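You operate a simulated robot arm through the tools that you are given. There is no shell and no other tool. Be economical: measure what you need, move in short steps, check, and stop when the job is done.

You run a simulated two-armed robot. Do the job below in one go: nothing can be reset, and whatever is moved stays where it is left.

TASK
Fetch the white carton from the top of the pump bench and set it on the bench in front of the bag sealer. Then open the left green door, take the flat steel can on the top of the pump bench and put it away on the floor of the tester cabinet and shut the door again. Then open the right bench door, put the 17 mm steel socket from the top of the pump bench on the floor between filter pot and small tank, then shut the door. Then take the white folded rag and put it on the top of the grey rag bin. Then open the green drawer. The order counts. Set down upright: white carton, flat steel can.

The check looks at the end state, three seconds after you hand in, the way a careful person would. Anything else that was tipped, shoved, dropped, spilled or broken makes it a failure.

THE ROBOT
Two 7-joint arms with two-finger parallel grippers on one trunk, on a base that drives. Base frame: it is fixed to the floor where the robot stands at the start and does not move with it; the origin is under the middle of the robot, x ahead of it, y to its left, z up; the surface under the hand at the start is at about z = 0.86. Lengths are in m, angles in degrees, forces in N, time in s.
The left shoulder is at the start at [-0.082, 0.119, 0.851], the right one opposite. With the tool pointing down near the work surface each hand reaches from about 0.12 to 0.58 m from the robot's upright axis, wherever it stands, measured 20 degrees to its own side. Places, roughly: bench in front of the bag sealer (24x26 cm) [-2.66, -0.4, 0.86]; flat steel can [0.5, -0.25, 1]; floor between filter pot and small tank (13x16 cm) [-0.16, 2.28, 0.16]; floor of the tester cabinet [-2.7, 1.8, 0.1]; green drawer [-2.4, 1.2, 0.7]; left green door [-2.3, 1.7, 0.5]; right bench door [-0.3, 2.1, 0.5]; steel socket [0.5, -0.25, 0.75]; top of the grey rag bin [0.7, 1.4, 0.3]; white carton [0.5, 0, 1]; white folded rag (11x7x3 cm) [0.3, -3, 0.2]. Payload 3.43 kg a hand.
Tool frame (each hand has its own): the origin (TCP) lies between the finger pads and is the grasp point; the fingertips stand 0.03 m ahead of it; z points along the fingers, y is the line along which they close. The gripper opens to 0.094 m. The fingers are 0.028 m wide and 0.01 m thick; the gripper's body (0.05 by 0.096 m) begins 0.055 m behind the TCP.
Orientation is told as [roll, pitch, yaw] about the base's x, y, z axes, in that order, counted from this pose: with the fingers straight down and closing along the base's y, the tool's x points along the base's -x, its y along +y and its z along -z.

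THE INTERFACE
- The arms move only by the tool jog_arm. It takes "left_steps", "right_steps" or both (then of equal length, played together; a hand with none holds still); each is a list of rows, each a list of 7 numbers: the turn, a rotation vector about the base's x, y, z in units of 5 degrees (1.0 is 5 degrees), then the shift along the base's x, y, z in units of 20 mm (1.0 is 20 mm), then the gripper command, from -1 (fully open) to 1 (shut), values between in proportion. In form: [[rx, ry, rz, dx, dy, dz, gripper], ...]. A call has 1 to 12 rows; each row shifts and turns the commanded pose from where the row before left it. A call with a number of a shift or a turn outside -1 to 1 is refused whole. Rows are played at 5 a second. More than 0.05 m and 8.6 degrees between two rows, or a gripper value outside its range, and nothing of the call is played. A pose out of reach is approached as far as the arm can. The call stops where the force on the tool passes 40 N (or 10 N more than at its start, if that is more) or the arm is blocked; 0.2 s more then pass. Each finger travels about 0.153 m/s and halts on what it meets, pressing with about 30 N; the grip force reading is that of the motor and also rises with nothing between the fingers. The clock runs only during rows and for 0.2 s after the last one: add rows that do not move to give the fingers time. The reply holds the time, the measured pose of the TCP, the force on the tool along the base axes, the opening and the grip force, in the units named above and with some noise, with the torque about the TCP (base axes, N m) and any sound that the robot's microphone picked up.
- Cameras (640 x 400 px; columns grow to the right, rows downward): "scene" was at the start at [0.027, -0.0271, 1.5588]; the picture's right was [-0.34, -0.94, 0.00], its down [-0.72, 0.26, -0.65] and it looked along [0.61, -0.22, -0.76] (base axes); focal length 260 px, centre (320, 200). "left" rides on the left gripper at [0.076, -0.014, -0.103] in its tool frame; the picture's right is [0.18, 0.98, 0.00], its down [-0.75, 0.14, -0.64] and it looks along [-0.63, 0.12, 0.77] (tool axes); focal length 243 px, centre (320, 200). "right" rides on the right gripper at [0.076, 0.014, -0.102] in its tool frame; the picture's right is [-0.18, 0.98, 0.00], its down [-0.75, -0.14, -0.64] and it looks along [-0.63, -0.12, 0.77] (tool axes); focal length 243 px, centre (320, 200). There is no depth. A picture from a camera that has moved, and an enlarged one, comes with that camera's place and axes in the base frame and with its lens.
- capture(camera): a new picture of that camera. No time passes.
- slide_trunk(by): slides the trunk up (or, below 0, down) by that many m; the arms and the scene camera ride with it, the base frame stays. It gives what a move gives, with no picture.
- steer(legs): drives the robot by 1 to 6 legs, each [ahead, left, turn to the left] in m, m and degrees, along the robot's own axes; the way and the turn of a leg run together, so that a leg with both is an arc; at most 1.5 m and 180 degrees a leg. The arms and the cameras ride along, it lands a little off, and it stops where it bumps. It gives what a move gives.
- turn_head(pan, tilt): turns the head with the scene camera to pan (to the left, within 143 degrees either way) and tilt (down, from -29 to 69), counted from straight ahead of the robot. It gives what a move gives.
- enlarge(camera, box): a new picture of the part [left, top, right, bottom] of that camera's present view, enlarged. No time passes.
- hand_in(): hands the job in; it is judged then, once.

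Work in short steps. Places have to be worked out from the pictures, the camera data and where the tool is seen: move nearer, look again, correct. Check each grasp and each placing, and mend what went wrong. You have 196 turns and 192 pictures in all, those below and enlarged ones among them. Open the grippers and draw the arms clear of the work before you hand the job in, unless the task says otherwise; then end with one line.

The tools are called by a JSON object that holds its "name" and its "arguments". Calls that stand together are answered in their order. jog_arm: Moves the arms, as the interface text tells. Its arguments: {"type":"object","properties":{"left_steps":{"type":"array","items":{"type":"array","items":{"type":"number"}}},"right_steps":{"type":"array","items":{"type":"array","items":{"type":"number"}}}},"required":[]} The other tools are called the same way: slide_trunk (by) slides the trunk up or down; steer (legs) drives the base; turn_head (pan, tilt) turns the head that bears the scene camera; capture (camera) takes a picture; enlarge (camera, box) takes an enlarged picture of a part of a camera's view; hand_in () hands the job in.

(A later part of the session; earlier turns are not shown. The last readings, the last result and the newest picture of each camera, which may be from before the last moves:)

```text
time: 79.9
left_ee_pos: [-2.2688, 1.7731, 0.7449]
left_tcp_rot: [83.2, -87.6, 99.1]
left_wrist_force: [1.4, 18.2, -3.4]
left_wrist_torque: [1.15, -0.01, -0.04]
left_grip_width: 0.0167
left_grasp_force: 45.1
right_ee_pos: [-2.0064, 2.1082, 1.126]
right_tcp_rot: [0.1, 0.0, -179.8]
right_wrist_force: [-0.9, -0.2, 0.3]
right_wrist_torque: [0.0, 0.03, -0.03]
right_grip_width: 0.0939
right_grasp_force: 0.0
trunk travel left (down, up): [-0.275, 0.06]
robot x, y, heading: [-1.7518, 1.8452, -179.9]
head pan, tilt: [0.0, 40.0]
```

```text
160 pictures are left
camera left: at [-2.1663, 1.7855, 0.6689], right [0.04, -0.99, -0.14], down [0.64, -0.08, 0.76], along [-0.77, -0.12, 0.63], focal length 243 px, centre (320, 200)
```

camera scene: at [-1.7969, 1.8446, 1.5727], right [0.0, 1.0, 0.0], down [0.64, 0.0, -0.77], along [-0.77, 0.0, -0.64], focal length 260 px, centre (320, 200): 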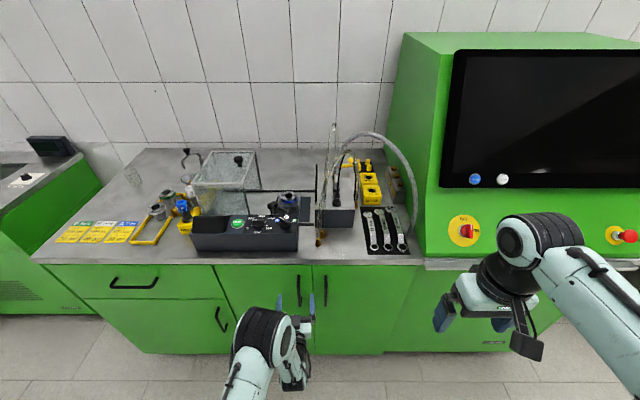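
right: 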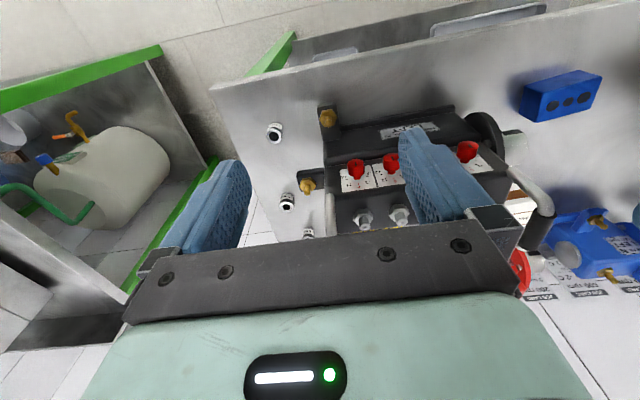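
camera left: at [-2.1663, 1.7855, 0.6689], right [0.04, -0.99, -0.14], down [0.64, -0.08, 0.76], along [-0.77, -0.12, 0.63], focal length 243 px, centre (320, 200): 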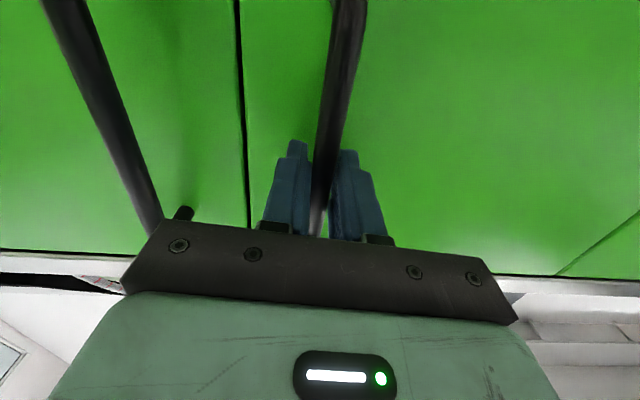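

Handle gripped. I pull the door along its arc in 4° steps, turning the hand with it.

{"name": "jog_arm", "arguments": {"left_steps": [[0, 0, -0.8, 0.965, -0.155, 0, 1], [0, 0, -0.8, 0.955, -0.225, 0, 1], [0, 0, -0.8, 0.93, -0.29, 0, 1], [0, 0, -0.8, 0.91, -0.35, 0, 1], [0, 0, -0.8, 0.89, -0.42, 0, 1], [0, 0, -0.8, 0.855, -0.47, 0, 1]]}}

{"name": "capture", "arguments": {"camera": "scene"}}

```text
time: 80.3
left_ee_pos: [-2.25, 1.769, 0.7454]
left_tcp_rot: [82.5, -86.0, 100.4]
left_wrist_force: [-2.2, -9.6, -2.8]
left_wrist_torque: [1.25, -0.14, -0.14]
left_grip_width: 0.0177
left_grasp_force: 44.2
left hand out of reach, approached as far as the arm can: row 1, 2
right_ee_pos: [-2.0068, 2.105, 1.126]
right_tcp_rot: [0.0, -0.1, -179.7]
right_wrist_force: [-0.9, 0.8, 0.3]
right_wrist_torque: [-0.03, 0.02, 0.01]
right_grip_width: 0.0941
right_grasp_force: 0.0
trunk travel left (down, up): [-0.275, 0.06]
robot x, y, heading: [-1.753, 1.8421, -179.9]
head pan, tilt: [0.0, 40.0]
stopped in row 2 (left hand): the force on the tool passed its limit at 57 N (the readings are from after the stop); the commanded pose is now the measured one
```

```text
159 pictures are left
camera scene: at [-1.796, 1.8444, 1.5728], right [-0.01, 1.0, 0.0], down [0.64, 0.0, -0.77], along [-0.77, -0.01, -0.64], focal length 260 px, centre (320, 200)
```

scene: 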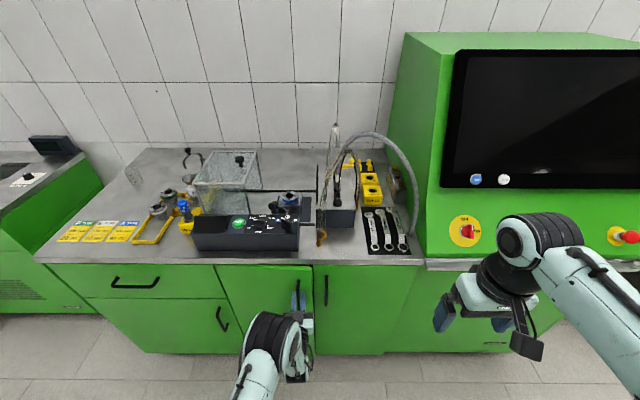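

Turning the wrist that way hits its limit; the bar can rotate in the pads, so I pull along the arc without turning.

{"name": "jog_arm", "arguments": {"left_steps": [[0, 0, 0, 0.9, -0.2, 0, 1], [0, 0, 0, 0.9, -0.25, 0, 1], [0, 0, 0, 0.9, -0.32, 0, 1], [0, 0, 0, 0.9, -0.4, 0, 1]]}}

{"name": "capture", "arguments": {"camera": "scene"}}

```text
time: 81.3
left_ee_pos: [-2.1864, 1.7452, 0.7448]
left_tcp_rot: [83.7, -85.2, 100.6]
left_wrist_force: [-5.3, -9.9, -4.6]
left_wrist_torque: [1.23, -0.08, -0.03]
left_grip_width: 0.0178
left_grasp_force: 45.1
left hand out of reach, approached as far as the arm can: row 4
right_ee_pos: [-2.0068, 2.1044, 1.1273]
right_tcp_rot: [0.0, 0.1, -179.6]
right_wrist_force: [0.5, -0.2, -1.1]
right_wrist_torque: [-0.02, 0.01, 0.0]
right_grip_width: 0.0937
right_grasp_force: 0.1
trunk travel left (down, up): [-0.275, 0.06]
robot x, y, heading: [-1.7507, 1.8448, -179.4]
head pan, tilt: [0.0, 40.0]
stopped in row 4 (left hand): the force on the tool passed its limit at 44 N (the readings are from after the stop); the commanded pose is now the measured one
```

```text
158 pictures are left
camera scene: at [-1.7966, 1.8438, 1.5727], right [-0.01, 1.0, 0.0], down [0.64, 0.0, -0.77], along [-0.77, -0.01, -0.64], focal length 260 px, centre (320, 200)
```

scene: 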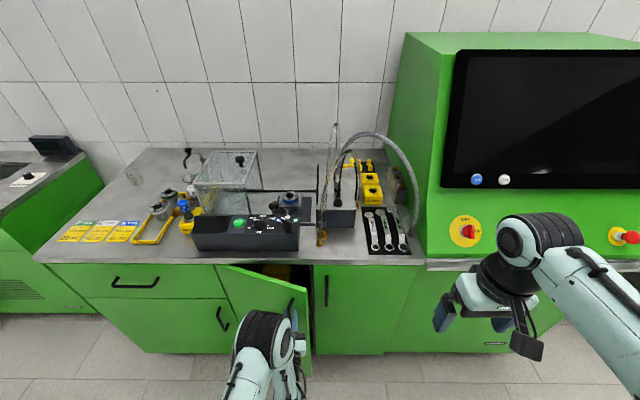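

Door open about 17°. I pull further by driving the base back and a little left.

{"name": "steer", "arguments": {"legs": [[-0.06, 0.025, 0], [-0.05, 0.035, 0]]}}

{"name": "capture", "arguments": {"camera": "scene"}}

```text
time: 82.4
left_ee_pos: [-2.1343, 1.7167, 0.7465]
left_tcp_rot: [85.2, -85.3, 99.7]
left_wrist_force: [-1.2, -3.6, -1.5]
left_wrist_torque: [1.48, -0.61, 0.17]
left_grip_width: 0.0138
left_grasp_force: 45.3
right_ee_pos: [-1.9528, 2.0805, 1.1282]
right_tcp_rot: [0.0, 0.0, -179.5]
right_wrist_force: [0.4, -0.6, -0.4]
right_wrist_torque: [0.02, 0.04, 0.04]
right_grip_width: 0.0938
right_grasp_force: 0.0
trunk travel left (down, up): [-0.275, 0.06]
robot x, y, heading: [-1.6996, 1.8215, -179.5]
head pan, tilt: [0.0, 40.0]
stopped in leg 1: the force on the tool passed its limit at 52 N (the readings are from after the stop); the commanded pose is now the measured one
```

```text
157 pictures are left
camera scene: at [-1.7414, 1.8186, 1.5727], right [-0.01, 1.0, 0.0], down [0.64, 0.01, -0.77], along [-0.77, -0.01, -0.64], focal length 260 px, centre (320, 200)
```

scene: 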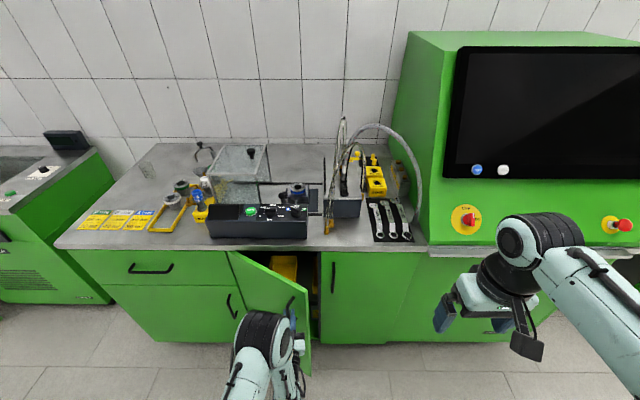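

Open about 35°. I release the handle slightly, back straight off, then will push the door from its inner side.

{"name": "jog_arm", "arguments": {"left_steps": [[0, 0, 0, 0, 0, 0, 0.35], [0, 0, 0, 0, 0, 0, 0.35], [0, 0, 0, 0.3, 0, 0, 0.3]]}}

{"name": "steer", "arguments": {"legs": [[-0.12, 0, 0]]}}

{"name": "capture", "arguments": {"camera": "scene"}}

{"name": "capture", "arguments": {"camera": "left"}}

```text
time: 83.2
left_ee_pos: [-2.1303, 1.7183, 0.7469]
left_tcp_rot: [87.0, -85.1, 97.9]
left_wrist_force: [-0.5, -0.2, 0.5]
left_wrist_torque: [0.04, -0.01, -0.03]
left_grip_width: 0.0329
left_grasp_force: 0.2
right_ee_pos: [-1.9545, 2.082, 1.1272]
right_tcp_rot: [0.0, -0.1, -179.5]
right_wrist_force: [-0.4, 0.6, 0.0]
right_wrist_torque: [-0.01, 0.0, 0.0]
right_grip_width: 0.094
right_grasp_force: 0.0
trunk travel left (down, up): [-0.275, 0.06]
robot x, y, heading: [-1.6988, 1.821, -179.8]
head pan, tilt: [0.0, 40.0]
```

```text
time: 84.4
left_ee_pos: [-2.0092, 1.7207, 0.7473]
left_tcp_rot: [87.3, -85.1, 97.4]
left_wrist_force: [0.7, -0.9, 0.6]
left_wrist_torque: [-0.01, 0.01, -0.01]
left_grip_width: 0.033
left_grasp_force: 0.1
right_ee_pos: [-1.8325, 2.0834, 1.1271]
right_tcp_rot: [0.0, 0.0, -179.6]
right_wrist_force: [0.0, -0.4, 0.7]
right_wrist_torque: [-0.01, 0.02, -0.01]
right_grip_width: 0.094
right_grasp_force: 0.1
trunk travel left (down, up): [-0.275, 0.06]
robot x, y, heading: [-1.5801, 1.8233, -179.6]
head pan, tilt: [0.0, 40.0]
```

```text
156 pictures are left
camera scene: at [-1.6225, 1.8219, 1.5729], right [-0.01, 1.0, 0.0], down [0.64, 0.0, -0.77], along [-0.77, -0.01, -0.64], focal length 260 px, centre (320, 200)
```

scene: 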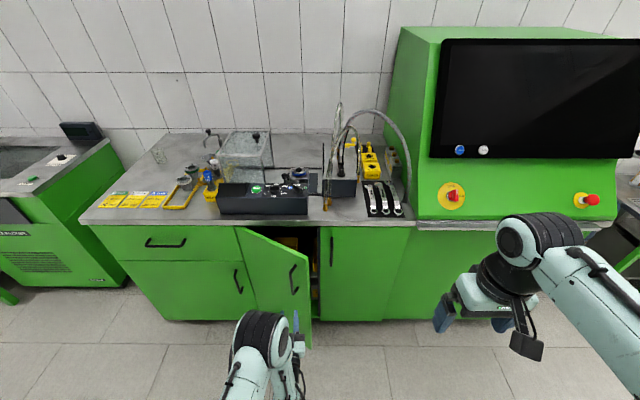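

```text
155 pictures are left
camera left: at [-1.9071, 1.7354, 0.6703], right [0.08, -0.99, -0.1], down [0.64, -0.02, 0.77], along [-0.76, -0.13, 0.64], focal length 243 px, centre (320, 200)
```

left: 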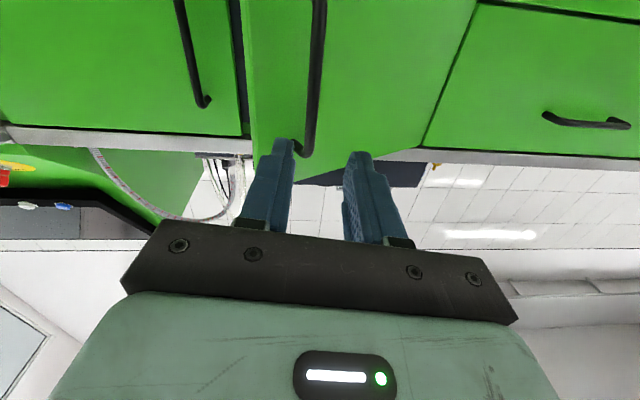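

Door stays open. I close the fingers, sidestep right, enter past the door's edge and check.

{"name": "jog_arm", "arguments": {"left_steps": [[0, 0, 0, 0, 0, 0, 1], [0, 0, 0, 0, 0, 0, 1]]}}

{"name": "steer", "arguments": {"legs": [[0, -0.15, 0], [0.13, 0, 0]]}}

{"name": "capture", "arguments": {"camera": "scene"}}

```text
time: 85.0
left_ee_pos: [-2.0096, 1.7193, 0.7472]
left_tcp_rot: [87.1, -85.1, 97.6]
left_wrist_force: [0.4, 0.0, 0.1]
left_wrist_torque: [0.03, 0.01, 0.01]
left_grip_width: 0.0
left_grasp_force: 30.2
right_ee_pos: [-1.8333, 2.0837, 1.1263]
right_tcp_rot: [0.0, 0.0, -179.6]
right_wrist_force: [0.7, -0.2, 0.2]
right_wrist_torque: [0.0, 0.03, -0.01]
right_grip_width: 0.0941
right_grasp_force: 0.0
trunk travel left (down, up): [-0.275, 0.06]
robot x, y, heading: [-1.5818, 1.8214, -179.7]
head pan, tilt: [0.0, 40.0]
```

```text
time: 87.8
left_ee_pos: [-2.1395, 1.8689, 0.7469]
left_tcp_rot: [86.6, -85.2, 98.2]
left_wrist_force: [-0.3, 0.1, 0.3]
left_wrist_torque: [0.02, 0.01, -0.02]
left_grip_width: 0.0
left_grasp_force: 30.1
right_ee_pos: [-1.9631, 2.2319, 1.1266]
right_tcp_rot: [0.0, 0.1, -179.6]
right_wrist_force: [-0.2, 0.3, -0.4]
right_wrist_torque: [-0.02, 0.01, -0.01]
right_grip_width: 0.0939
right_grasp_force: 0.2
trunk travel left (down, up): [-0.275, 0.06]
robot x, y, heading: [-1.7081, 1.9725, -179.7]
head pan, tilt: [0.0, 40.0]
```

```text
154 pictures are left
camera scene: at [-1.7531, 1.97, 1.5727], right [-0.01, 1.0, 0.0], down [0.64, 0.0, -0.77], along [-0.77, 0.0, -0.64], focal length 260 px, centre (320, 200)
```

scene: 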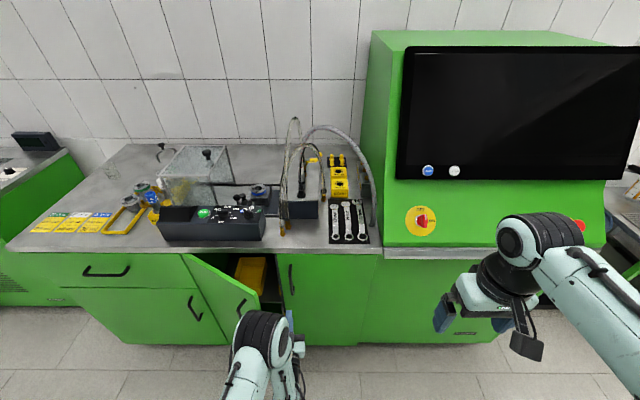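

The door edge is at about (−2.17, 1.79); I go 70 mm deeper and sweep left.

{"name": "steer", "arguments": {"legs": [[0.07, 0, 0], [0, 0.15, 0]]}}

{"name": "capture", "arguments": {"camera": "scene"}}

```text
time: 89.9
left_ee_pos: [-2.2043, 1.7916, 0.7464]
left_tcp_rot: [81.8, -85.9, 101.1]
left_wrist_force: [2.0, 2.2, 0.0]
left_wrist_torque: [0.03, 0.01, 0.17]
left_grip_width: 0.0001
left_grasp_force: 30.2
right_ee_pos: [-2.0301, 2.1386, 1.1259]
right_tcp_rot: [0.0, 0.0, -179.8]
right_wrist_force: [0.0, -0.6, -0.5]
right_wrist_torque: [-0.02, -0.02, 0.0]
right_grip_width: 0.0939
right_grasp_force: 0.1
trunk travel left (down, up): [-0.275, 0.06]
robot x, y, heading: [-1.78, 1.8792, -179.8]
head pan, tilt: [0.0, 40.0]
stopped in leg 2: the force on the tool passed its limit at 64 N (the readings are from after the stop); the commanded pose is now the measured one
```

```text
153 pictures are left
camera scene: at [-1.8208, 1.877, 1.5728], right [-0.01, 1.0, 0.0], down [0.64, 0.0, -0.77], along [-0.77, 0.0, -0.64], focal length 260 px, centre (320, 200)
```

scene: 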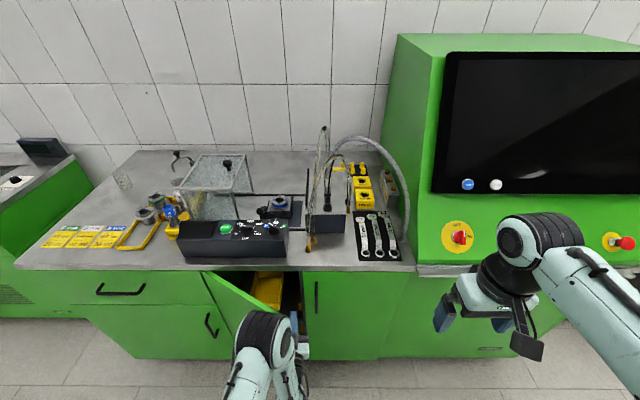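

Pushing jams at this small angle. I back out and re-grip the handle to pull further first.

{"name": "steer", "arguments": {"legs": [[0, -0.06, 0], [-0.23, 0, 0], [0, 0.125, 0]]}}

{"name": "jog_arm", "arguments": {"left_steps": [[0, 0, 0, 0, 0, 0, -0.5], [0, 0, 0, 0, 0, 0, -0.5]]}}

{"name": "capture", "arguments": {"camera": "left"}}

{"name": "capture", "arguments": {"camera": "scene"}}

```text
time: 93.8
left_ee_pos: [-1.9782, 1.7277, 0.747]
left_tcp_rot: [82.4, -85.9, 100.8]
left_wrist_force: [0.2, -0.1, 0.2]
left_wrist_torque: [-0.04, 0.0, -0.02]
left_grip_width: 0.0003
left_grasp_force: 30.1
right_ee_pos: [-1.8044, 2.0764, 1.1268]
right_tcp_rot: [0.0, 0.0, -179.8]
right_wrist_force: [-0.1, 0.5, 0.4]
right_wrist_torque: [-0.01, 0.04, 0.01]
right_grip_width: 0.0939
right_grasp_force: 0.1
trunk travel left (down, up): [-0.275, 0.06]
robot x, y, heading: [-1.5521, 1.8165, -179.4]
head pan, tilt: [0.0, 40.0]
```

```text
time: 94.4
left_ee_pos: [-1.9787, 1.7279, 0.746]
left_tcp_rot: [82.3, -85.9, 100.7]
left_wrist_force: [0.3, -0.1, 0.1]
left_wrist_torque: [0.02, -0.01, 0.03]
left_grip_width: 0.0702
left_grasp_force: 0.0
right_ee_pos: [-1.8051, 2.0772, 1.1288]
right_tcp_rot: [0.0, 0.0, -179.8]
right_wrist_force: [0.3, 1.0, 1.0]
right_wrist_torque: [0.07, 0.01, -0.02]
right_grip_width: 0.0941
right_grasp_force: 0.0
trunk travel left (down, up): [-0.275, 0.06]
robot x, y, heading: [-1.5546, 1.8149, -179.5]
head pan, tilt: [0.0, 40.0]
```

```text
152 pictures are left
camera left: at [-1.8756, 1.7406, 0.6702], right [0.06, -0.99, -0.11], down [0.64, -0.05, 0.77], along [-0.77, -0.12, 0.63], focal length 243 px, centre (320, 200)
```

left: 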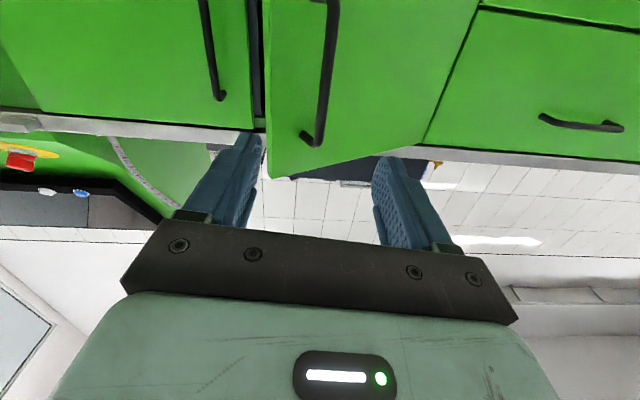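

```text
151 pictures are left
camera scene: at [-1.5948, 1.815, 1.5728], right [-0.01, 1.0, 0.0], down [0.64, 0.0, -0.77], along [-0.77, 0.0, -0.64], focal length 260 px, centre (320, 200)
```

scene: 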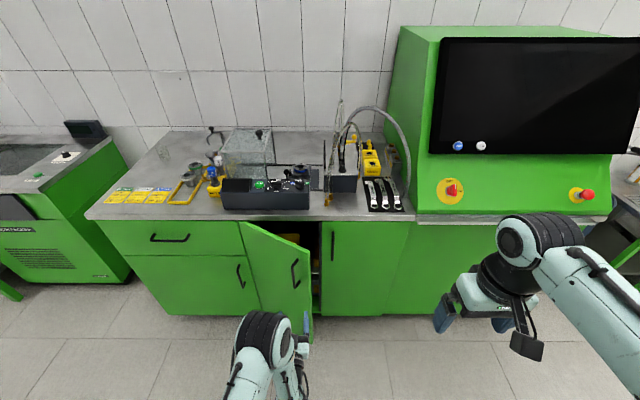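

Handle now at about (−2.16, 1.717). I narrow the fingers, extend the arm and check.

{"name": "jog_arm", "arguments": {"left_steps": [[0, 0, 0, -1, -0.1, 0, 0.1], [0, 0, 0, -1, -0.1, 0, 0.1], [0, 0, 0, -1, -0.1, 0, 0.1], [0, 0, 0, -1, -0.1, 0, 0.1], [0, 0, 0, -1, -0.1, 0, 0.1]]}}

{"name": "capture", "arguments": {"camera": "left"}}

```text
time: 95.6
left_ee_pos: [-2.0778, 1.7203, 0.7468]
left_tcp_rot: [81.6, -85.5, 102.0]
left_wrist_force: [0.6, 0.1, 0.5]
left_wrist_torque: [-0.05, -0.04, 0.01]
left_grip_width: 0.0424
left_grasp_force: 0.0
right_ee_pos: [-1.8049, 2.0769, 1.1266]
right_tcp_rot: [0.0, 0.1, -179.8]
right_wrist_force: [0.2, 0.4, 0.6]
right_wrist_torque: [-0.01, 0.0, -0.02]
right_grip_width: 0.094
right_grasp_force: 0.0
trunk travel left (down, up): [-0.275, 0.06]
robot x, y, heading: [-1.5534, 1.8159, -179.8]
head pan, tilt: [0.0, 40.0]
```

```text
150 pictures are left
camera left: at [-1.9758, 1.7337, 0.6713], right [0.06, -0.99, -0.11], down [0.64, -0.04, 0.77], along [-0.77, -0.12, 0.63], focal length 243 px, centre (320, 200)
```

left: 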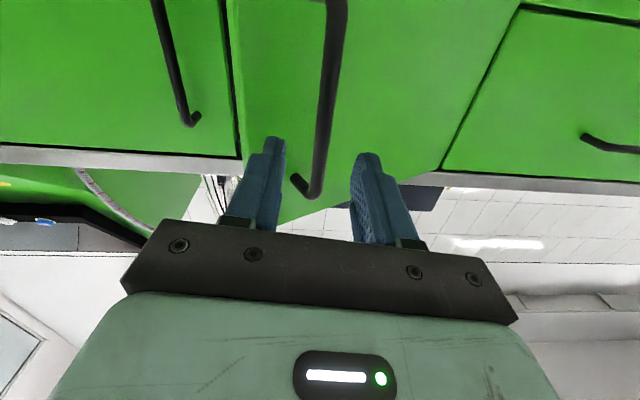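

Shift 8 mm left and go forward 62 mm onto the bar, then close.

{"name": "jog_arm", "arguments": {"left_steps": [[0, 0, 0, -1, -0.4, 0, 0.1], [0, 0, 0, -1, 0, 0, 0.1], [0, 0, 0, -1, 0, 0, 0.1], [0, 0, 0, 0, 0, 0, 0.1]]}}

{"name": "jog_arm", "arguments": {"left_steps": [[0, 0, 0, 0, 0, 0, 1], [0, 0, 0, 0, 0, 0, 1], [0, 0, 0, 0, 0, 0, 1]]}}

{"name": "capture", "arguments": {"camera": "left"}}

```text
time: 96.6
left_ee_pos: [-2.1395, 1.7182, 0.7456]
left_tcp_rot: [82.4, -85.8, 100.9]
left_wrist_force: [-0.5, 0.4, -0.4]
left_wrist_torque: [0.01, 0.02, 0.01]
left_grip_width: 0.0424
left_grasp_force: 0.2
left hand out of reach, approached as far as the arm can: row 1
right_ee_pos: [-1.8056, 2.077, 1.1273]
right_tcp_rot: [0.0, 0.0, -179.8]
right_wrist_force: [0.7, 0.6, 0.2]
right_wrist_torque: [0.02, -0.03, -0.01]
right_grip_width: 0.0937
right_grasp_force: 0.0
trunk travel left (down, up): [-0.275, 0.06]
robot x, y, heading: [-1.5519, 1.8187, -179.6]
head pan, tilt: [0.0, 40.0]
```

```text
time: 97.4
left_ee_pos: [-2.1358, 1.7261, 0.7455]
left_tcp_rot: [79.6, -85.9, 103.0]
left_wrist_force: [19.6, 28.7, -6.9]
left_wrist_torque: [1.3, 0.51, -0.52]
left_grip_width: 0.0131
left_grasp_force: 45.0
right_ee_pos: [-1.8037, 2.0801, 1.1264]
right_tcp_rot: [0.1, 0.0, -179.8]
right_wrist_force: [0.3, 0.2, -0.3]
right_wrist_torque: [-0.03, -0.01, 0.01]
right_grip_width: 0.094
right_grasp_force: 0.1
trunk travel left (down, up): [-0.275, 0.06]
robot x, y, heading: [-1.556, 1.8148, -179.7]
head pan, tilt: [0.0, 40.0]
```

```text
149 pictures are left
camera left: at [-2.033, 1.7383, 0.669], right [0.05, -0.99, -0.11], down [0.64, -0.06, 0.77], along [-0.77, -0.11, 0.63], focal length 243 px, centre (320, 200)
```

left: 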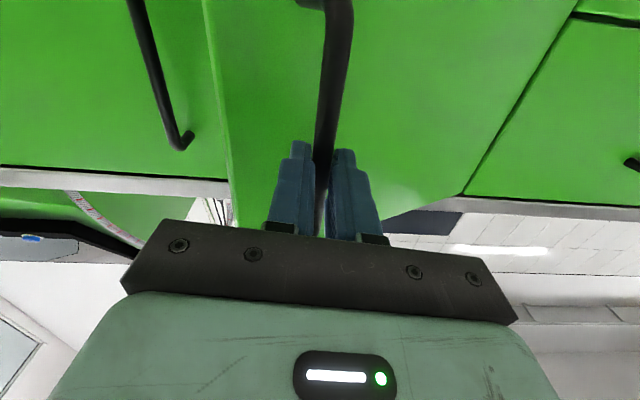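

Gripped again. Pull along the arc from 28° to about 60°.

{"name": "jog_arm", "arguments": {"left_steps": [[0, 0, 0, 0.78, -0.59, 0, 1], [0, 0, 0, 0.735, -0.65, 0, 1], [0, 0, 0, 0.69, -0.69, 0, 1], [0, 0, 0, 0.64, -0.74, 0, 1], [0, 0, 0, 0.585, -0.785, 0, 1], [0, 0, 0, 0.53, -0.82, 0, 1], [0, 0, 0, 0.475, -0.855, 0, 1]]}}

{"name": "capture", "arguments": {"camera": "scene"}}

```text
time: 98.3
left_ee_pos: [-2.0984, 1.696, 0.7458]
left_tcp_rot: [77.7, -85.1, 108.4]
left_wrist_force: [-11.5, -11.8, -8.5]
left_wrist_torque: [1.49, -0.82, 0.09]
left_grip_width: 0.0133
left_grasp_force: 45.1
left hand out of reach, approached as far as the arm can: row 1, 2, 3, 4
right_ee_pos: [-1.8072, 2.0755, 1.1268]
right_tcp_rot: [-0.1, 0.1, -179.6]
right_wrist_force: [1.2, 1.9, 0.4]
right_wrist_torque: [-0.07, 0.03, -0.01]
right_grip_width: 0.0939
right_grasp_force: 0.0
trunk travel left (down, up): [-0.275, 0.06]
robot x, y, heading: [-1.5515, 1.8151, -179.4]
head pan, tilt: [0.0, 40.0]
stopped in row 4 (left hand): the force on the tool passed its limit at 50 N (the readings are from after the stop); the commanded pose is now the measured one
```

```text
148 pictures are left
camera scene: at [-1.5957, 1.814, 1.5728], right [-0.01, 1.0, 0.0], down [0.64, 0.01, -0.77], along [-0.77, -0.01, -0.64], focal length 260 px, centre (320, 200)
```

scene: 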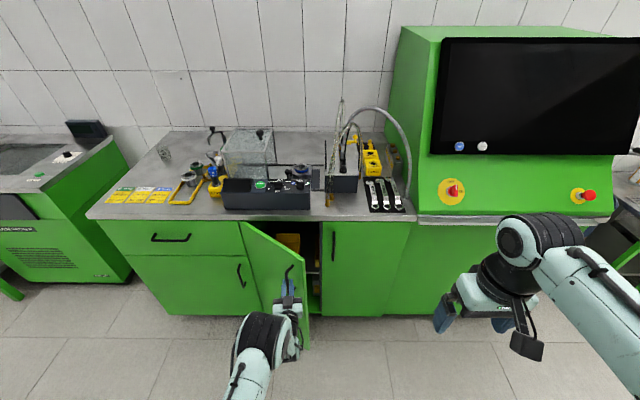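

The arm itself is at a joint limit, so I use small base moves along the arc.

{"name": "steer", "arguments": {"legs": [[-0.035, 0.035, 0], [-0.022, 0.032, 0], [-0.015, 0.034, 0]]}}

{"name": "capture", "arguments": {"camera": "scene"}}

```text
time: 99.4
left_ee_pos: [-2.0663, 1.6588, 0.7453]
left_tcp_rot: [77.4, -85.2, 108.9]
left_wrist_force: [-3.4, -3.4, -2.2]
left_wrist_torque: [1.5, -0.57, 0.14]
left_grip_width: 0.0135
left_grasp_force: 45.7
right_ee_pos: [-1.7745, 2.0425, 1.1266]
right_tcp_rot: [-0.1, 0.1, -179.6]
right_wrist_force: [0.6, -0.2, 0.3]
right_wrist_torque: [0.0, 0.02, -0.02]
right_grip_width: 0.094
right_grasp_force: 0.0
trunk travel left (down, up): [-0.275, 0.06]
robot x, y, heading: [-1.5213, 1.7811, -179.3]
head pan, tilt: [0.0, 40.0]
stopped in leg 1: the force on the tool passed its limit at 42 N (the readings are from after the stop); the commanded pose is now the measured one
```

```text
147 pictures are left
camera scene: at [-1.5626, 1.7797, 1.5728], right [-0.01, 1.0, 0.0], down [0.64, 0.01, -0.77], along [-0.77, -0.01, -0.64], focal length 260 px, centre (320, 200)
```

scene: 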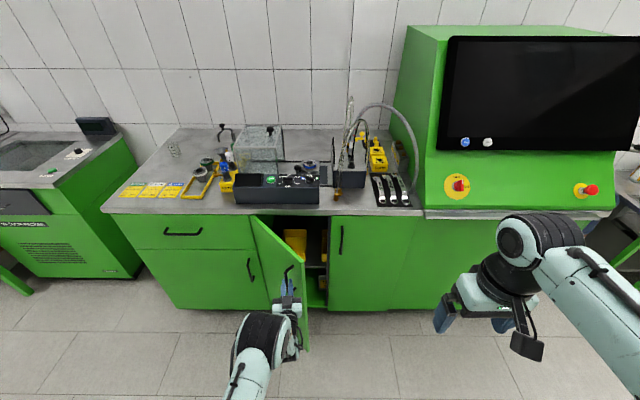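

About 48° now; one more pull.

{"name": "steer", "arguments": {"legs": [[-0.022, 0.037, 0]]}}

{"name": "steer", "arguments": {"legs": [[-0.014, 0.04, 0]]}}

{"name": "capture", "arguments": {"camera": "scene"}}

```text
time: 100.4
left_ee_pos: [-2.0456, 1.6255, 0.7456]
left_tcp_rot: [78.3, -85.0, 107.6]
left_wrist_force: [-8.7, -3.6, -6.6]
left_wrist_torque: [1.19, -0.06, -0.08]
left_grip_width: 0.0135
left_grasp_force: 44.8
right_ee_pos: [-1.7526, 2.0068, 1.1263]
right_tcp_rot: [0.0, 0.1, -179.6]
right_wrist_force: [-0.1, 0.5, -0.2]
right_wrist_torque: [0.01, -0.03, 0.0]
right_grip_width: 0.0938
right_grasp_force: 0.0
trunk travel left (down, up): [-0.275, 0.06]
robot x, y, heading: [-1.4974, 1.7455, -179.7]
head pan, tilt: [0.0, 40.0]
```

```text
time: 101.4
left_ee_pos: [-2.0296, 1.5859, 0.7456]
left_tcp_rot: [78.4, -85.0, 107.5]
left_wrist_force: [1.7, 1.2, -4.3]
left_wrist_torque: [1.16, 0.05, -0.15]
left_grip_width: 0.0138
left_grasp_force: 45.6
right_ee_pos: [-1.736, 1.9672, 1.1269]
right_tcp_rot: [0.0, 0.1, -179.6]
right_wrist_force: [-0.1, 0.2, 0.0]
right_wrist_torque: [-0.02, 0.04, -0.04]
right_grip_width: 0.0941
right_grasp_force: 0.0
trunk travel left (down, up): [-0.275, 0.06]
robot x, y, heading: [-1.4854, 1.7054, -179.7]
head pan, tilt: [0.0, 40.0]
```

```text
146 pictures are left
camera scene: at [-1.526, 1.7052, 1.5727], right [-0.01, 1.0, 0.0], down [0.64, 0.01, -0.77], along [-0.77, -0.01, -0.64], focal length 260 px, centre (320, 200)
```

scene: 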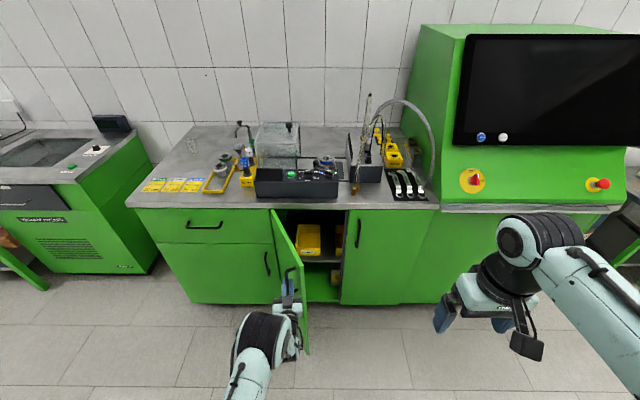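

Works well; about 65° open. Continue to ~90°.

{"name": "steer", "arguments": {"legs": [[-0.008, 0.04, 0]]}}

{"name": "steer", "arguments": {"legs": [[-0.001, 0.04, 0]]}}

{"name": "capture", "arguments": {"camera": "scene"}}

```text
time: 102.4
left_ee_pos: [-2.0201, 1.5491, 0.7456]
left_tcp_rot: [78.6, -84.9, 107.4]
left_wrist_force: [3.9, 1.2, -0.9]
left_wrist_torque: [1.1, 0.07, -0.16]
left_grip_width: 0.0137
left_grasp_force: 44.9
right_ee_pos: [-1.7285, 1.9262, 1.127]
right_tcp_rot: [-0.1, 0.1, -179.7]
right_wrist_force: [0.4, 0.0, 0.1]
right_wrist_torque: [0.02, -0.02, -0.02]
right_grip_width: 0.0939
right_grasp_force: 0.1
trunk travel left (down, up): [-0.275, 0.06]
robot x, y, heading: [-1.4745, 1.6681, -179.6]
head pan, tilt: [0.0, 40.0]
```

```text
time: 103.5
left_ee_pos: [-2.0183, 1.5084, 0.7466]
left_tcp_rot: [78.4, -84.8, 107.6]
left_wrist_force: [17.8, 0.7, 3.0]
left_wrist_torque: [1.15, 0.29, -0.08]
left_grip_width: 0.0137
left_grasp_force: 45.0
right_ee_pos: [-1.7246, 1.8881, 1.1275]
right_tcp_rot: [0.0, 0.0, -179.7]
right_wrist_force: [0.0, 0.6, 0.2]
right_wrist_torque: [-0.01, -0.03, 0.0]
right_grip_width: 0.0938
right_grasp_force: 0.2
trunk travel left (down, up): [-0.275, 0.06]
robot x, y, heading: [-1.4744, 1.6289, -179.5]
head pan, tilt: [0.0, 40.0]
```

```text
145 pictures are left
camera scene: at [-1.5138, 1.6261, 1.5728], right [-0.01, 1.0, 0.0], down [0.64, 0.01, -0.77], along [-0.77, -0.01, -0.64], focal length 260 px, centre (320, 200)
```

scene: 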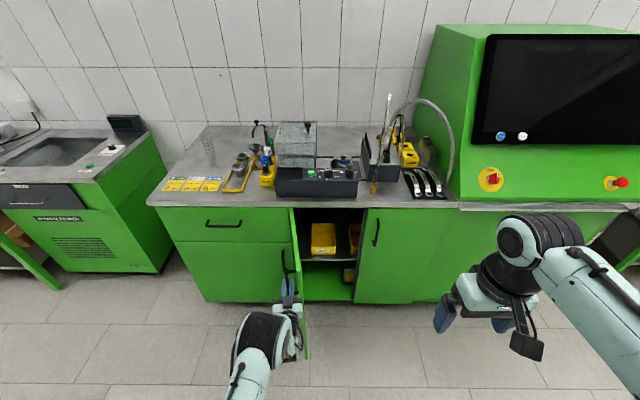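

The door stands at about 85°. Release, back off, and look inside.

{"name": "jog_arm", "arguments": {"left_steps": [[0, 0, 0, 0, 0, 0, 0.35], [0, 0, 0, 0, 0, 0, 0.35], [0, 0, 0, 0.2, 0, 0, 0.3]]}}

{"name": "steer", "arguments": {"legs": [[-0.25, 0, 0], [0, -0.15, 0]]}}

{"name": "capture", "arguments": {"camera": "scene"}}

{"name": "capture", "arguments": {"camera": "left"}}

```text
time: 104.3
left_ee_pos: [-2.0154, 1.508, 0.7434]
left_tcp_rot: [77.9, -84.9, 108.0]
left_wrist_force: [0.3, -0.2, 0.1]
left_wrist_torque: [-0.02, -0.04, 0.02]
left_grip_width: 0.0328
left_grasp_force: 0.0
right_ee_pos: [-1.7265, 1.889, 1.1262]
right_tcp_rot: [0.0, 0.1, -179.7]
right_wrist_force: [-1.1, -0.7, 0.1]
right_wrist_torque: [0.0, -0.01, -0.04]
right_grip_width: 0.0944
right_grasp_force: 0.0
trunk travel left (down, up): [-0.275, 0.06]
robot x, y, heading: [-1.475, 1.6283, -179.4]
head pan, tilt: [0.0, 40.0]
```

```text
time: 107.6
left_ee_pos: [-1.7704, 1.6584, 0.7455]
left_tcp_rot: [77.6, -84.8, 108.3]
left_wrist_force: [-0.6, 0.0, -0.9]
left_wrist_torque: [0.0, -0.01, 0.0]
left_grip_width: 0.0331
left_grasp_force: 0.1
right_ee_pos: [-1.4828, 2.0398, 1.1259]
right_tcp_rot: [0.1, 0.2, -179.6]
right_wrist_force: [-0.4, 0.8, 0.1]
right_wrist_torque: [-0.03, -0.01, -0.03]
right_grip_width: 0.0941
right_grasp_force: 0.1
trunk travel left (down, up): [-0.275, 0.06]
robot x, y, heading: [-1.2285, 1.7803, -179.5]
head pan, tilt: [0.0, 40.0]
```

```text
144 pictures are left
camera scene: at [-1.2712, 1.7775, 1.5728], right [-0.01, 1.0, 0.0], down [0.64, 0.01, -0.77], along [-0.77, -0.01, -0.64], focal length 260 px, centre (320, 200)
```

scene: 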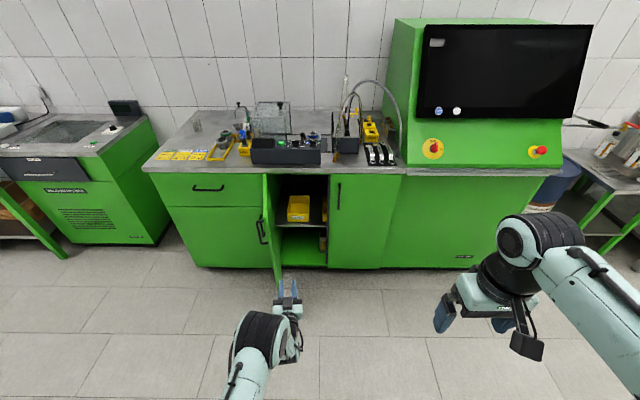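

```text
143 pictures are left
camera left: at [-1.667, 1.6755, 0.6698], right [0.11, -0.99, -0.1], down [0.63, -0.01, 0.78], along [-0.77, -0.14, 0.62], focal length 243 px, centre (320, 200)
```

left: 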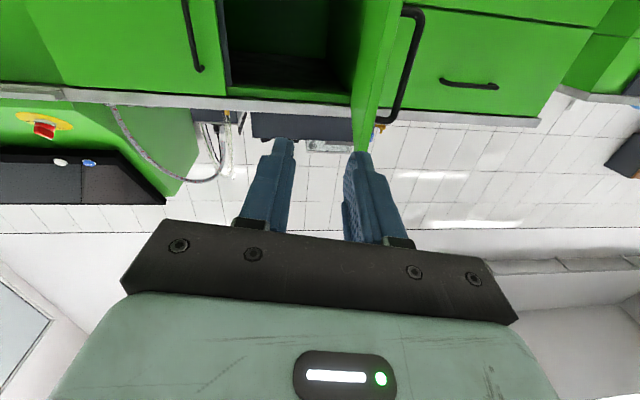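

Let me see the cabinet's inside enlarged.

{"name": "enlarge", "arguments": {"camera": "scene", "box": [220, 160, 380, 290]}}

```text
3.08 times, centred on (300, 225) of scene
camera zoom: at [-1.2712, 1.7775, 1.5728], right [-0.01, 1.0, 0.0], down [0.64, 0.01, -0.77], along [-0.77, -0.01, -0.64], focal length 799 px, centre (382, 123)
```

zoom: 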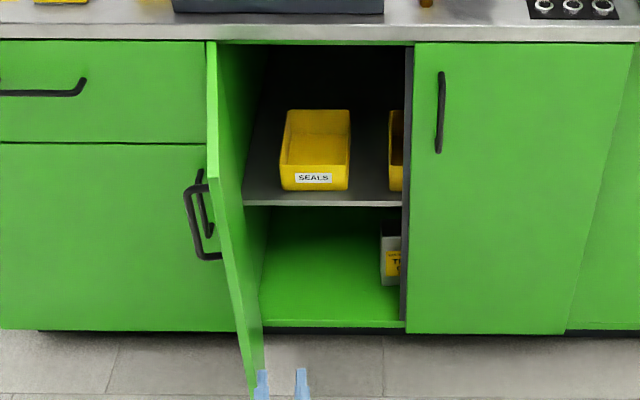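

A yellow bin sits on the mid shelf, the floor is free on the left, with another can on the right. Next I fetch the steel can. First I fold the left hand back to pointing down, up high, and drive back.

{"name": "jog_arm", "arguments": {"left_steps": [[0, -1, 0, 0, 0, 0.9, 0], [0, -1, 0, 0, 0, 0.9, 0], [0, -1, 0, 0, 0, 0.9, 0], [0, -1, 0, 0, 0, 0.9, 0], [0, -1, 0, 0, 0, 0.9, 0], [0, -1, 0, 0, 0, 0.9, 0], [0, -1, 0, 0.3, 0, 0.9, 0], [0, -1, 0, 0.3, 0, 0.9, 0], [0, -1, 0, 0.3, 0, 0.9, 0], [0, -1, 0, 0.3, 0, 0.9, 0], [0, -1, 0, 0.3, 0, 0.9, 0], [0, -1, 0, 0.3, 0, 0.9, 0]]}}

{"name": "jog_arm", "arguments": {"left_steps": [[0, -1, 0, 0.5, 0, 0.9, 0], [0, -1, 0, 0.5, 0, 0.9, 0], [0, -1, 0, 0.5, 0, 0.9, 0], [0, -1, 0, 0.5, 0, 0.9, 0], [0, -1, 0, 0.5, 0, 0.9, 0], [0, -1, 0, 0.5, 0, 0.9, 0]]}}

{"name": "steer", "arguments": {"legs": [[0, 0, -179.5], [0.5, -1.5, 0], [0.45, -0.55, 0]]}}

{"name": "turn_head", "arguments": {"pan": 0, "tilt": 50}}

{"name": "capture", "arguments": {"camera": "scene"}}

```text
time: 110.2
left_ee_pos: [-1.7342, 1.6571, 0.9616]
left_tcp_rot: [8.7, -28.2, 174.4]
left_wrist_force: [0.5, 0.5, 0.2]
left_wrist_torque: [-0.03, 0.03, 0.03]
left_grip_width: 0.0474
left_grasp_force: 0.1
right_ee_pos: [-1.4824, 2.039, 1.1274]
right_tcp_rot: [0.0, 0.2, -179.6]
right_wrist_force: [0.0, 0.6, -0.8]
right_wrist_torque: [-0.02, 0.01, 0.0]
right_grip_width: 0.0944
right_grasp_force: 0.0
trunk travel left (down, up): [-0.275, 0.06]
robot x, y, heading: [-1.2347, 1.7771, -179.4]
head pan, tilt: [0.0, 40.0]
```

```text
time: 111.6
left_ee_pos: [-1.6742, 1.6589, 1.0687]
left_tcp_rot: [5.9, 1.8, 175.1]
left_wrist_force: [-0.5, 0.4, 0.3]
left_wrist_torque: [-0.02, -0.02, 0.03]
left_grip_width: 0.0472
left_grasp_force: 0.1
right_ee_pos: [-1.4824, 2.0382, 1.1268]
right_tcp_rot: [-0.1, 0.1, -179.7]
right_wrist_force: [-0.3, -0.3, 0.4]
right_wrist_torque: [0.01, -0.03, -0.02]
right_grip_width: 0.0943
right_grasp_force: 0.1
trunk travel left (down, up): [-0.275, 0.06]
robot x, y, heading: [-1.2301, 1.7804, -179.5]
head pan, tilt: [0.0, 40.0]
```

```text
refused: leg 2 is longer than a leg can be; nothing moved
```

```text
time: 112.3
left_ee_pos: [-1.6754, 1.6588, 1.0674]
left_tcp_rot: [5.8, 1.6, 175.0]
left_wrist_force: [-0.4, -0.7, -0.6]
left_wrist_torque: [0.02, 0.0, 0.0]
left_grip_width: 0.047
left_grasp_force: 0.0
right_ee_pos: [-1.482, 2.0387, 1.1276]
right_tcp_rot: [0.0, 0.1, -179.6]
right_wrist_force: [0.6, 0.0, 0.1]
right_wrist_torque: [0.01, 0.04, -0.03]
right_grip_width: 0.094
right_grasp_force: 0.0
trunk travel left (down, up): [-0.275, 0.06]
robot x, y, heading: [-1.2281, 1.7775, -179.6]
head pan, tilt: [0.0, 50.0]
```

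```text
141 pictures are left
camera scene: at [-1.2632, 1.7773, 1.5586], right [-0.01, 1.0, 0.0], down [0.77, 0.01, -0.64], along [-0.64, -0.01, -0.77], focal length 260 px, centre (320, 200)
```

scene: 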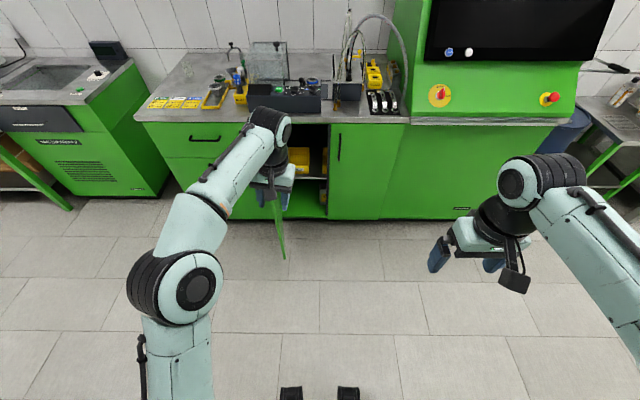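

Shorter legs then.

{"name": "steer", "arguments": {"legs": [[0, 0, 179.5], [0.5, -1.35, 0], [0.45, -0.7, 0]]}}

{"name": "capture", "arguments": {"camera": "scene"}}

```text
time: 137.7
left_ee_pos: [0.2508, -0.0566, 1.0685]
left_tcp_rot: [5.9, 1.5, -2.3]
left_wrist_force: [0.1, 0.8, -0.2]
left_wrist_torque: [0.01, 0.06, 0.0]
left_grip_width: 0.0472
left_grasp_force: 0.0
right_ee_pos: [0.0755, -0.4439, 1.1268]
right_tcp_rot: [0.0, 0.1, 2.9]
right_wrist_force: [0.1, 0.0, -0.3]
right_wrist_torque: [0.01, 0.04, 0.0]
right_grip_width: 0.094
right_grasp_force: 0.0
trunk travel left (down, up): [-0.275, 0.06]
robot x, y, heading: [-0.1896, -0.1996, 3.5]
head pan, tilt: [0.0, 50.0]
```

```text
140 pictures are left
camera scene: at [-0.1574, -0.1954, 1.5586], right [0.06, -1.0, 0.0], down [-0.76, -0.04, -0.64], along [0.64, 0.04, -0.77], focal length 260 px, centre (320, 200)
```

scene: 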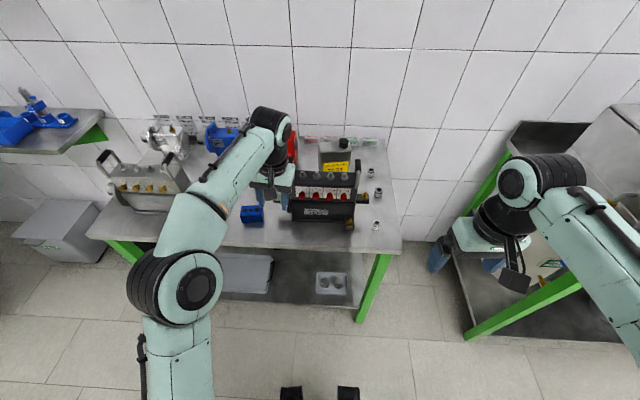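

I move nearer and square up, and shift the left arm out of view.

{"name": "steer", "arguments": {"legs": [[0.15, -0.06, -3.5]]}}

{"name": "jog_arm", "arguments": {"left_steps": [[0, 0, 0, -1, 0.8, 0.5, -1], [0, 0, 0, -1, 0.8, 0.5, -1], [0, 0, 0, -1, 0.8, 0.5, -1], [0, 0, 0, -1, 0.8, 0.5, -1], [0, 0, 0, -1, 0.8, 0.5, -1], [0, 0, 0, 0, 1, 0, -1], [0, 0, 0, 0, 1, 0, -1]]}}

{"name": "turn_head", "arguments": {"pan": -10, "tilt": 45}}

{"name": "capture", "arguments": {"camera": "scene"}}

{"name": "enlarge", "arguments": {"camera": "scene", "box": [240, 130, 440, 270]}}

```text
time: 139.1
left_ee_pos: [0.4099, -0.1401, 1.0688]
left_tcp_rot: [5.9, 1.8, -5.8]
left_wrist_force: [-1.2, 3.7, 0.7]
left_wrist_torque: [0.03, 0.0, 0.09]
left_grip_width: 0.0496
left_grasp_force: 2.8
right_ee_pos: [0.2108, -0.5159, 1.1271]
right_tcp_rot: [0.0, 0.1, -0.5]
right_wrist_force: [0.5, 0.0, 0.3]
right_wrist_torque: [0.03, -0.03, 0.0]
right_grip_width: 0.0945
right_grasp_force: 0.1
trunk travel left (down, up): [-0.275, 0.06]
robot x, y, heading: [-0.0392, -0.2511, -0.1]
head pan, tilt: [0.0, 50.0]
```

```text
time: 140.7
left_ee_pos: [0.3078, -0.0184, 1.119]
left_tcp_rot: [5.9, 1.6, -5.7]
left_wrist_force: [-0.3, 0.0, -0.3]
left_wrist_torque: [0.02, 0.02, -0.01]
left_grip_width: 0.0938
left_grasp_force: 0.0
right_ee_pos: [0.2106, -0.5155, 1.1268]
right_tcp_rot: [0.0, 0.2, -0.5]
right_wrist_force: [-0.3, 0.4, 0.3]
right_wrist_torque: [-0.02, -0.01, 0.0]
right_grip_width: 0.0941
right_grasp_force: 0.1
trunk travel left (down, up): [-0.275, 0.06]
robot x, y, heading: [-0.0386, -0.2504, -0.6]
head pan, tilt: [0.0, 50.0]
```

```text
time: 141.4
left_ee_pos: [0.3081, -0.0193, 1.1194]
left_tcp_rot: [5.8, 1.6, -5.8]
left_wrist_force: [0.7, 0.1, 0.5]
left_wrist_torque: [0.01, 0.0, 0.01]
left_grip_width: 0.0941
left_grasp_force: 0.0
right_ee_pos: [0.2103, -0.5162, 1.1264]
right_tcp_rot: [0.1, 0.0, -0.4]
right_wrist_force: [0.0, 0.2, 0.0]
right_wrist_torque: [0.01, -0.02, -0.01]
right_grip_width: 0.0939
right_grasp_force: 0.0
trunk travel left (down, up): [-0.275, 0.06]
robot x, y, heading: [-0.0415, -0.2526, -0.3]
head pan, tilt: [-10.0, 45.0]
```

```text
139 pictures are left
camera scene: at [-0.0045, -0.2673, 1.5655], right [-0.18, -0.98, 0.0], down [-0.7, 0.13, -0.71], along [0.7, -0.13, -0.71], focal length 260 px, centre (320, 200)
```

scene: 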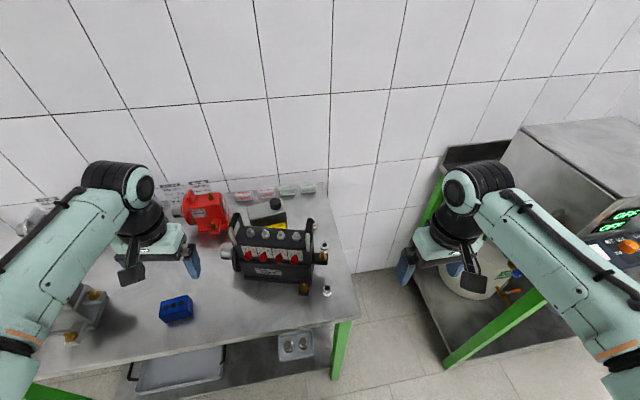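

```text
2.86 times, centred on (340, 200) of scene
camera zoom: at [-0.0045, -0.2673, 1.5655], right [-0.18, -0.98, 0.0], down [-0.7, 0.13, -0.71], along [0.7, -0.13, -0.71], focal length 742 px, centre (263, 200)
```

zoom: 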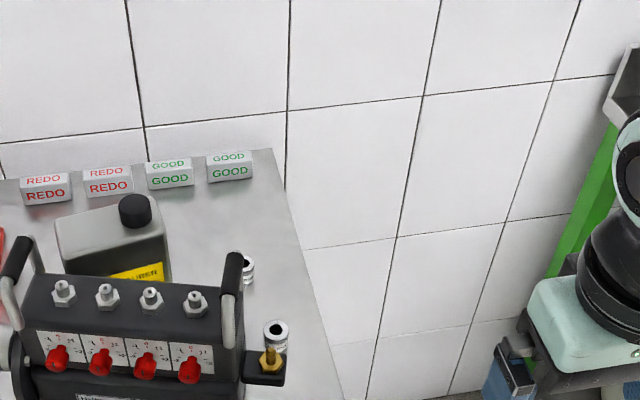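

Comparing coordinates, the diesel pump seems to have been nudged by the left hand during that last drive (knobs from x≈0.36 to ≈0.40). I lift the arms and return to the start pose for an exact picture comparison.

{"name": "jog_arm", "arguments": {"left_steps": [[0, 0, 0, -0.5, 0.5, 1, -1], [0, 0, 0, -0.5, 0.5, 1, -1], [0, 0, 0, -0.5, 0.5, 1, -1], [0, 0, 0, -0.5, 0.5, 1, -1], [0, 0, 0, -0.5, 0.5, 1, -1], [0, 0, 0, -0.5, 0.5, 1, -1]]}}

{"name": "steer", "arguments": {"legs": [[0.045, 0.251, 0.4]]}}

{"name": "turn_head", "arguments": {"pan": -19.9, "tilt": 49.8}}

{"name": "capture", "arguments": {"camera": "scene"}}

{"name": "enlarge", "arguments": {"camera": "scene", "box": [220, 140, 440, 300]}}

```text
time: 142.8
left_ee_pos: [0.2489, 0.0415, 1.2375]
left_tcp_rot: [5.9, 1.6, -5.9]
left_wrist_force: [-0.6, 0.1, 0.5]
left_wrist_torque: [0.01, -0.02, 0.01]
left_grip_width: 0.0939
left_grasp_force: 0.0
right_ee_pos: [0.2116, -0.516, 1.1268]
right_tcp_rot: [-0.1, 0.1, -0.6]
right_wrist_force: [-0.9, -0.4, 0.4]
right_wrist_torque: [0.04, 0.03, 0.01]
right_grip_width: 0.0942
right_grasp_force: 0.1
trunk travel left (down, up): [-0.275, 0.06]
robot x, y, heading: [-0.0391, -0.2475, -0.3]
head pan, tilt: [-10.0, 45.0]
```

```text
time: 145.6
left_ee_pos: [0.2952, 0.2878, 1.2363]
left_tcp_rot: [5.9, 1.6, -5.5]
left_wrist_force: [-0.5, -0.1, 0.1]
left_wrist_torque: [0.04, 0.04, -0.01]
left_grip_width: 0.0939
left_grasp_force: 0.1
right_ee_pos: [0.2586, -0.2685, 1.127]
right_tcp_rot: [0.0, 0.1, -0.1]
right_wrist_force: [-0.1, -0.8, 0.4]
right_wrist_torque: [0.03, 0.01, 0.03]
right_grip_width: 0.0938
right_grasp_force: 0.2
trunk travel left (down, up): [-0.275, 0.06]
robot x, y, heading: [0.0044, -0.0041, -0.0]
head pan, tilt: [-10.0, 45.0]
```

```text
time: 146.3
left_ee_pos: [0.2941, 0.2881, 1.2371]
left_tcp_rot: [6.0, 1.6, -5.6]
left_wrist_force: [-1.4, 0.9, -0.4]
left_wrist_torque: [0.03, 0.01, 0.03]
left_grip_width: 0.0939
left_grasp_force: 0.1
right_ee_pos: [0.2587, -0.2688, 1.1266]
right_tcp_rot: [0.0, 0.1, -0.3]
right_wrist_force: [0.6, 0.8, -0.2]
right_wrist_torque: [-0.02, -0.01, 0.0]
right_grip_width: 0.0939
right_grasp_force: 0.1
trunk travel left (down, up): [-0.275, 0.06]
robot x, y, heading: [0.0056, -0.0054, 0.2]
head pan, tilt: [-19.9, 49.8]
```

```text
137 pictures are left
camera scene: at [0.0343, -0.0327, 1.5589], right [-0.34, -0.94, 0.0], down [-0.72, 0.26, -0.65], along [0.61, -0.22, -0.76], focal length 260 px, centre (320, 200)
```

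scene: 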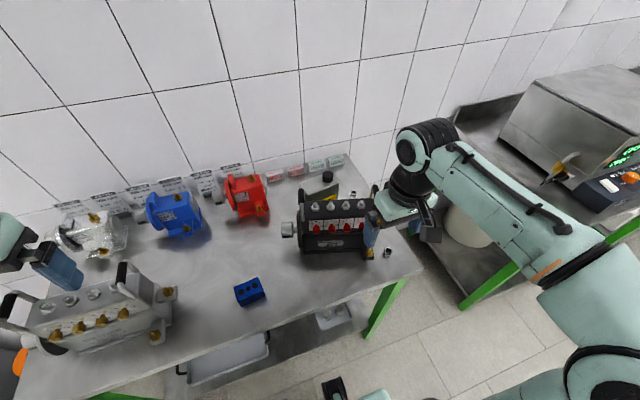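

```text
2.50 times, centred on (330, 220) of scene
camera zoom: at [0.0343, -0.0327, 1.5589], right [-0.34, -0.94, 0.0], down [-0.72, 0.26, -0.65], along [0.61, -0.22, -0.76], focal length 649 px, centre (295, 150)
```

zoom: 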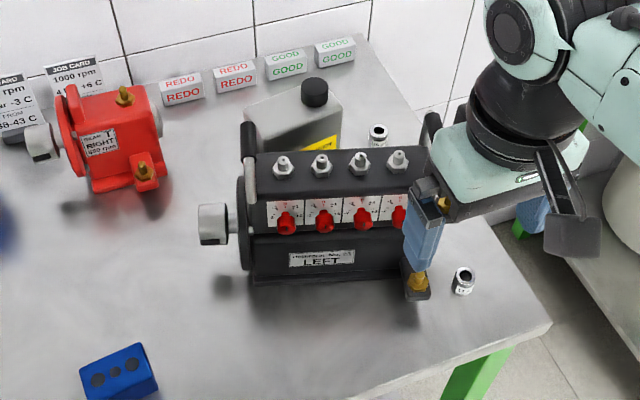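

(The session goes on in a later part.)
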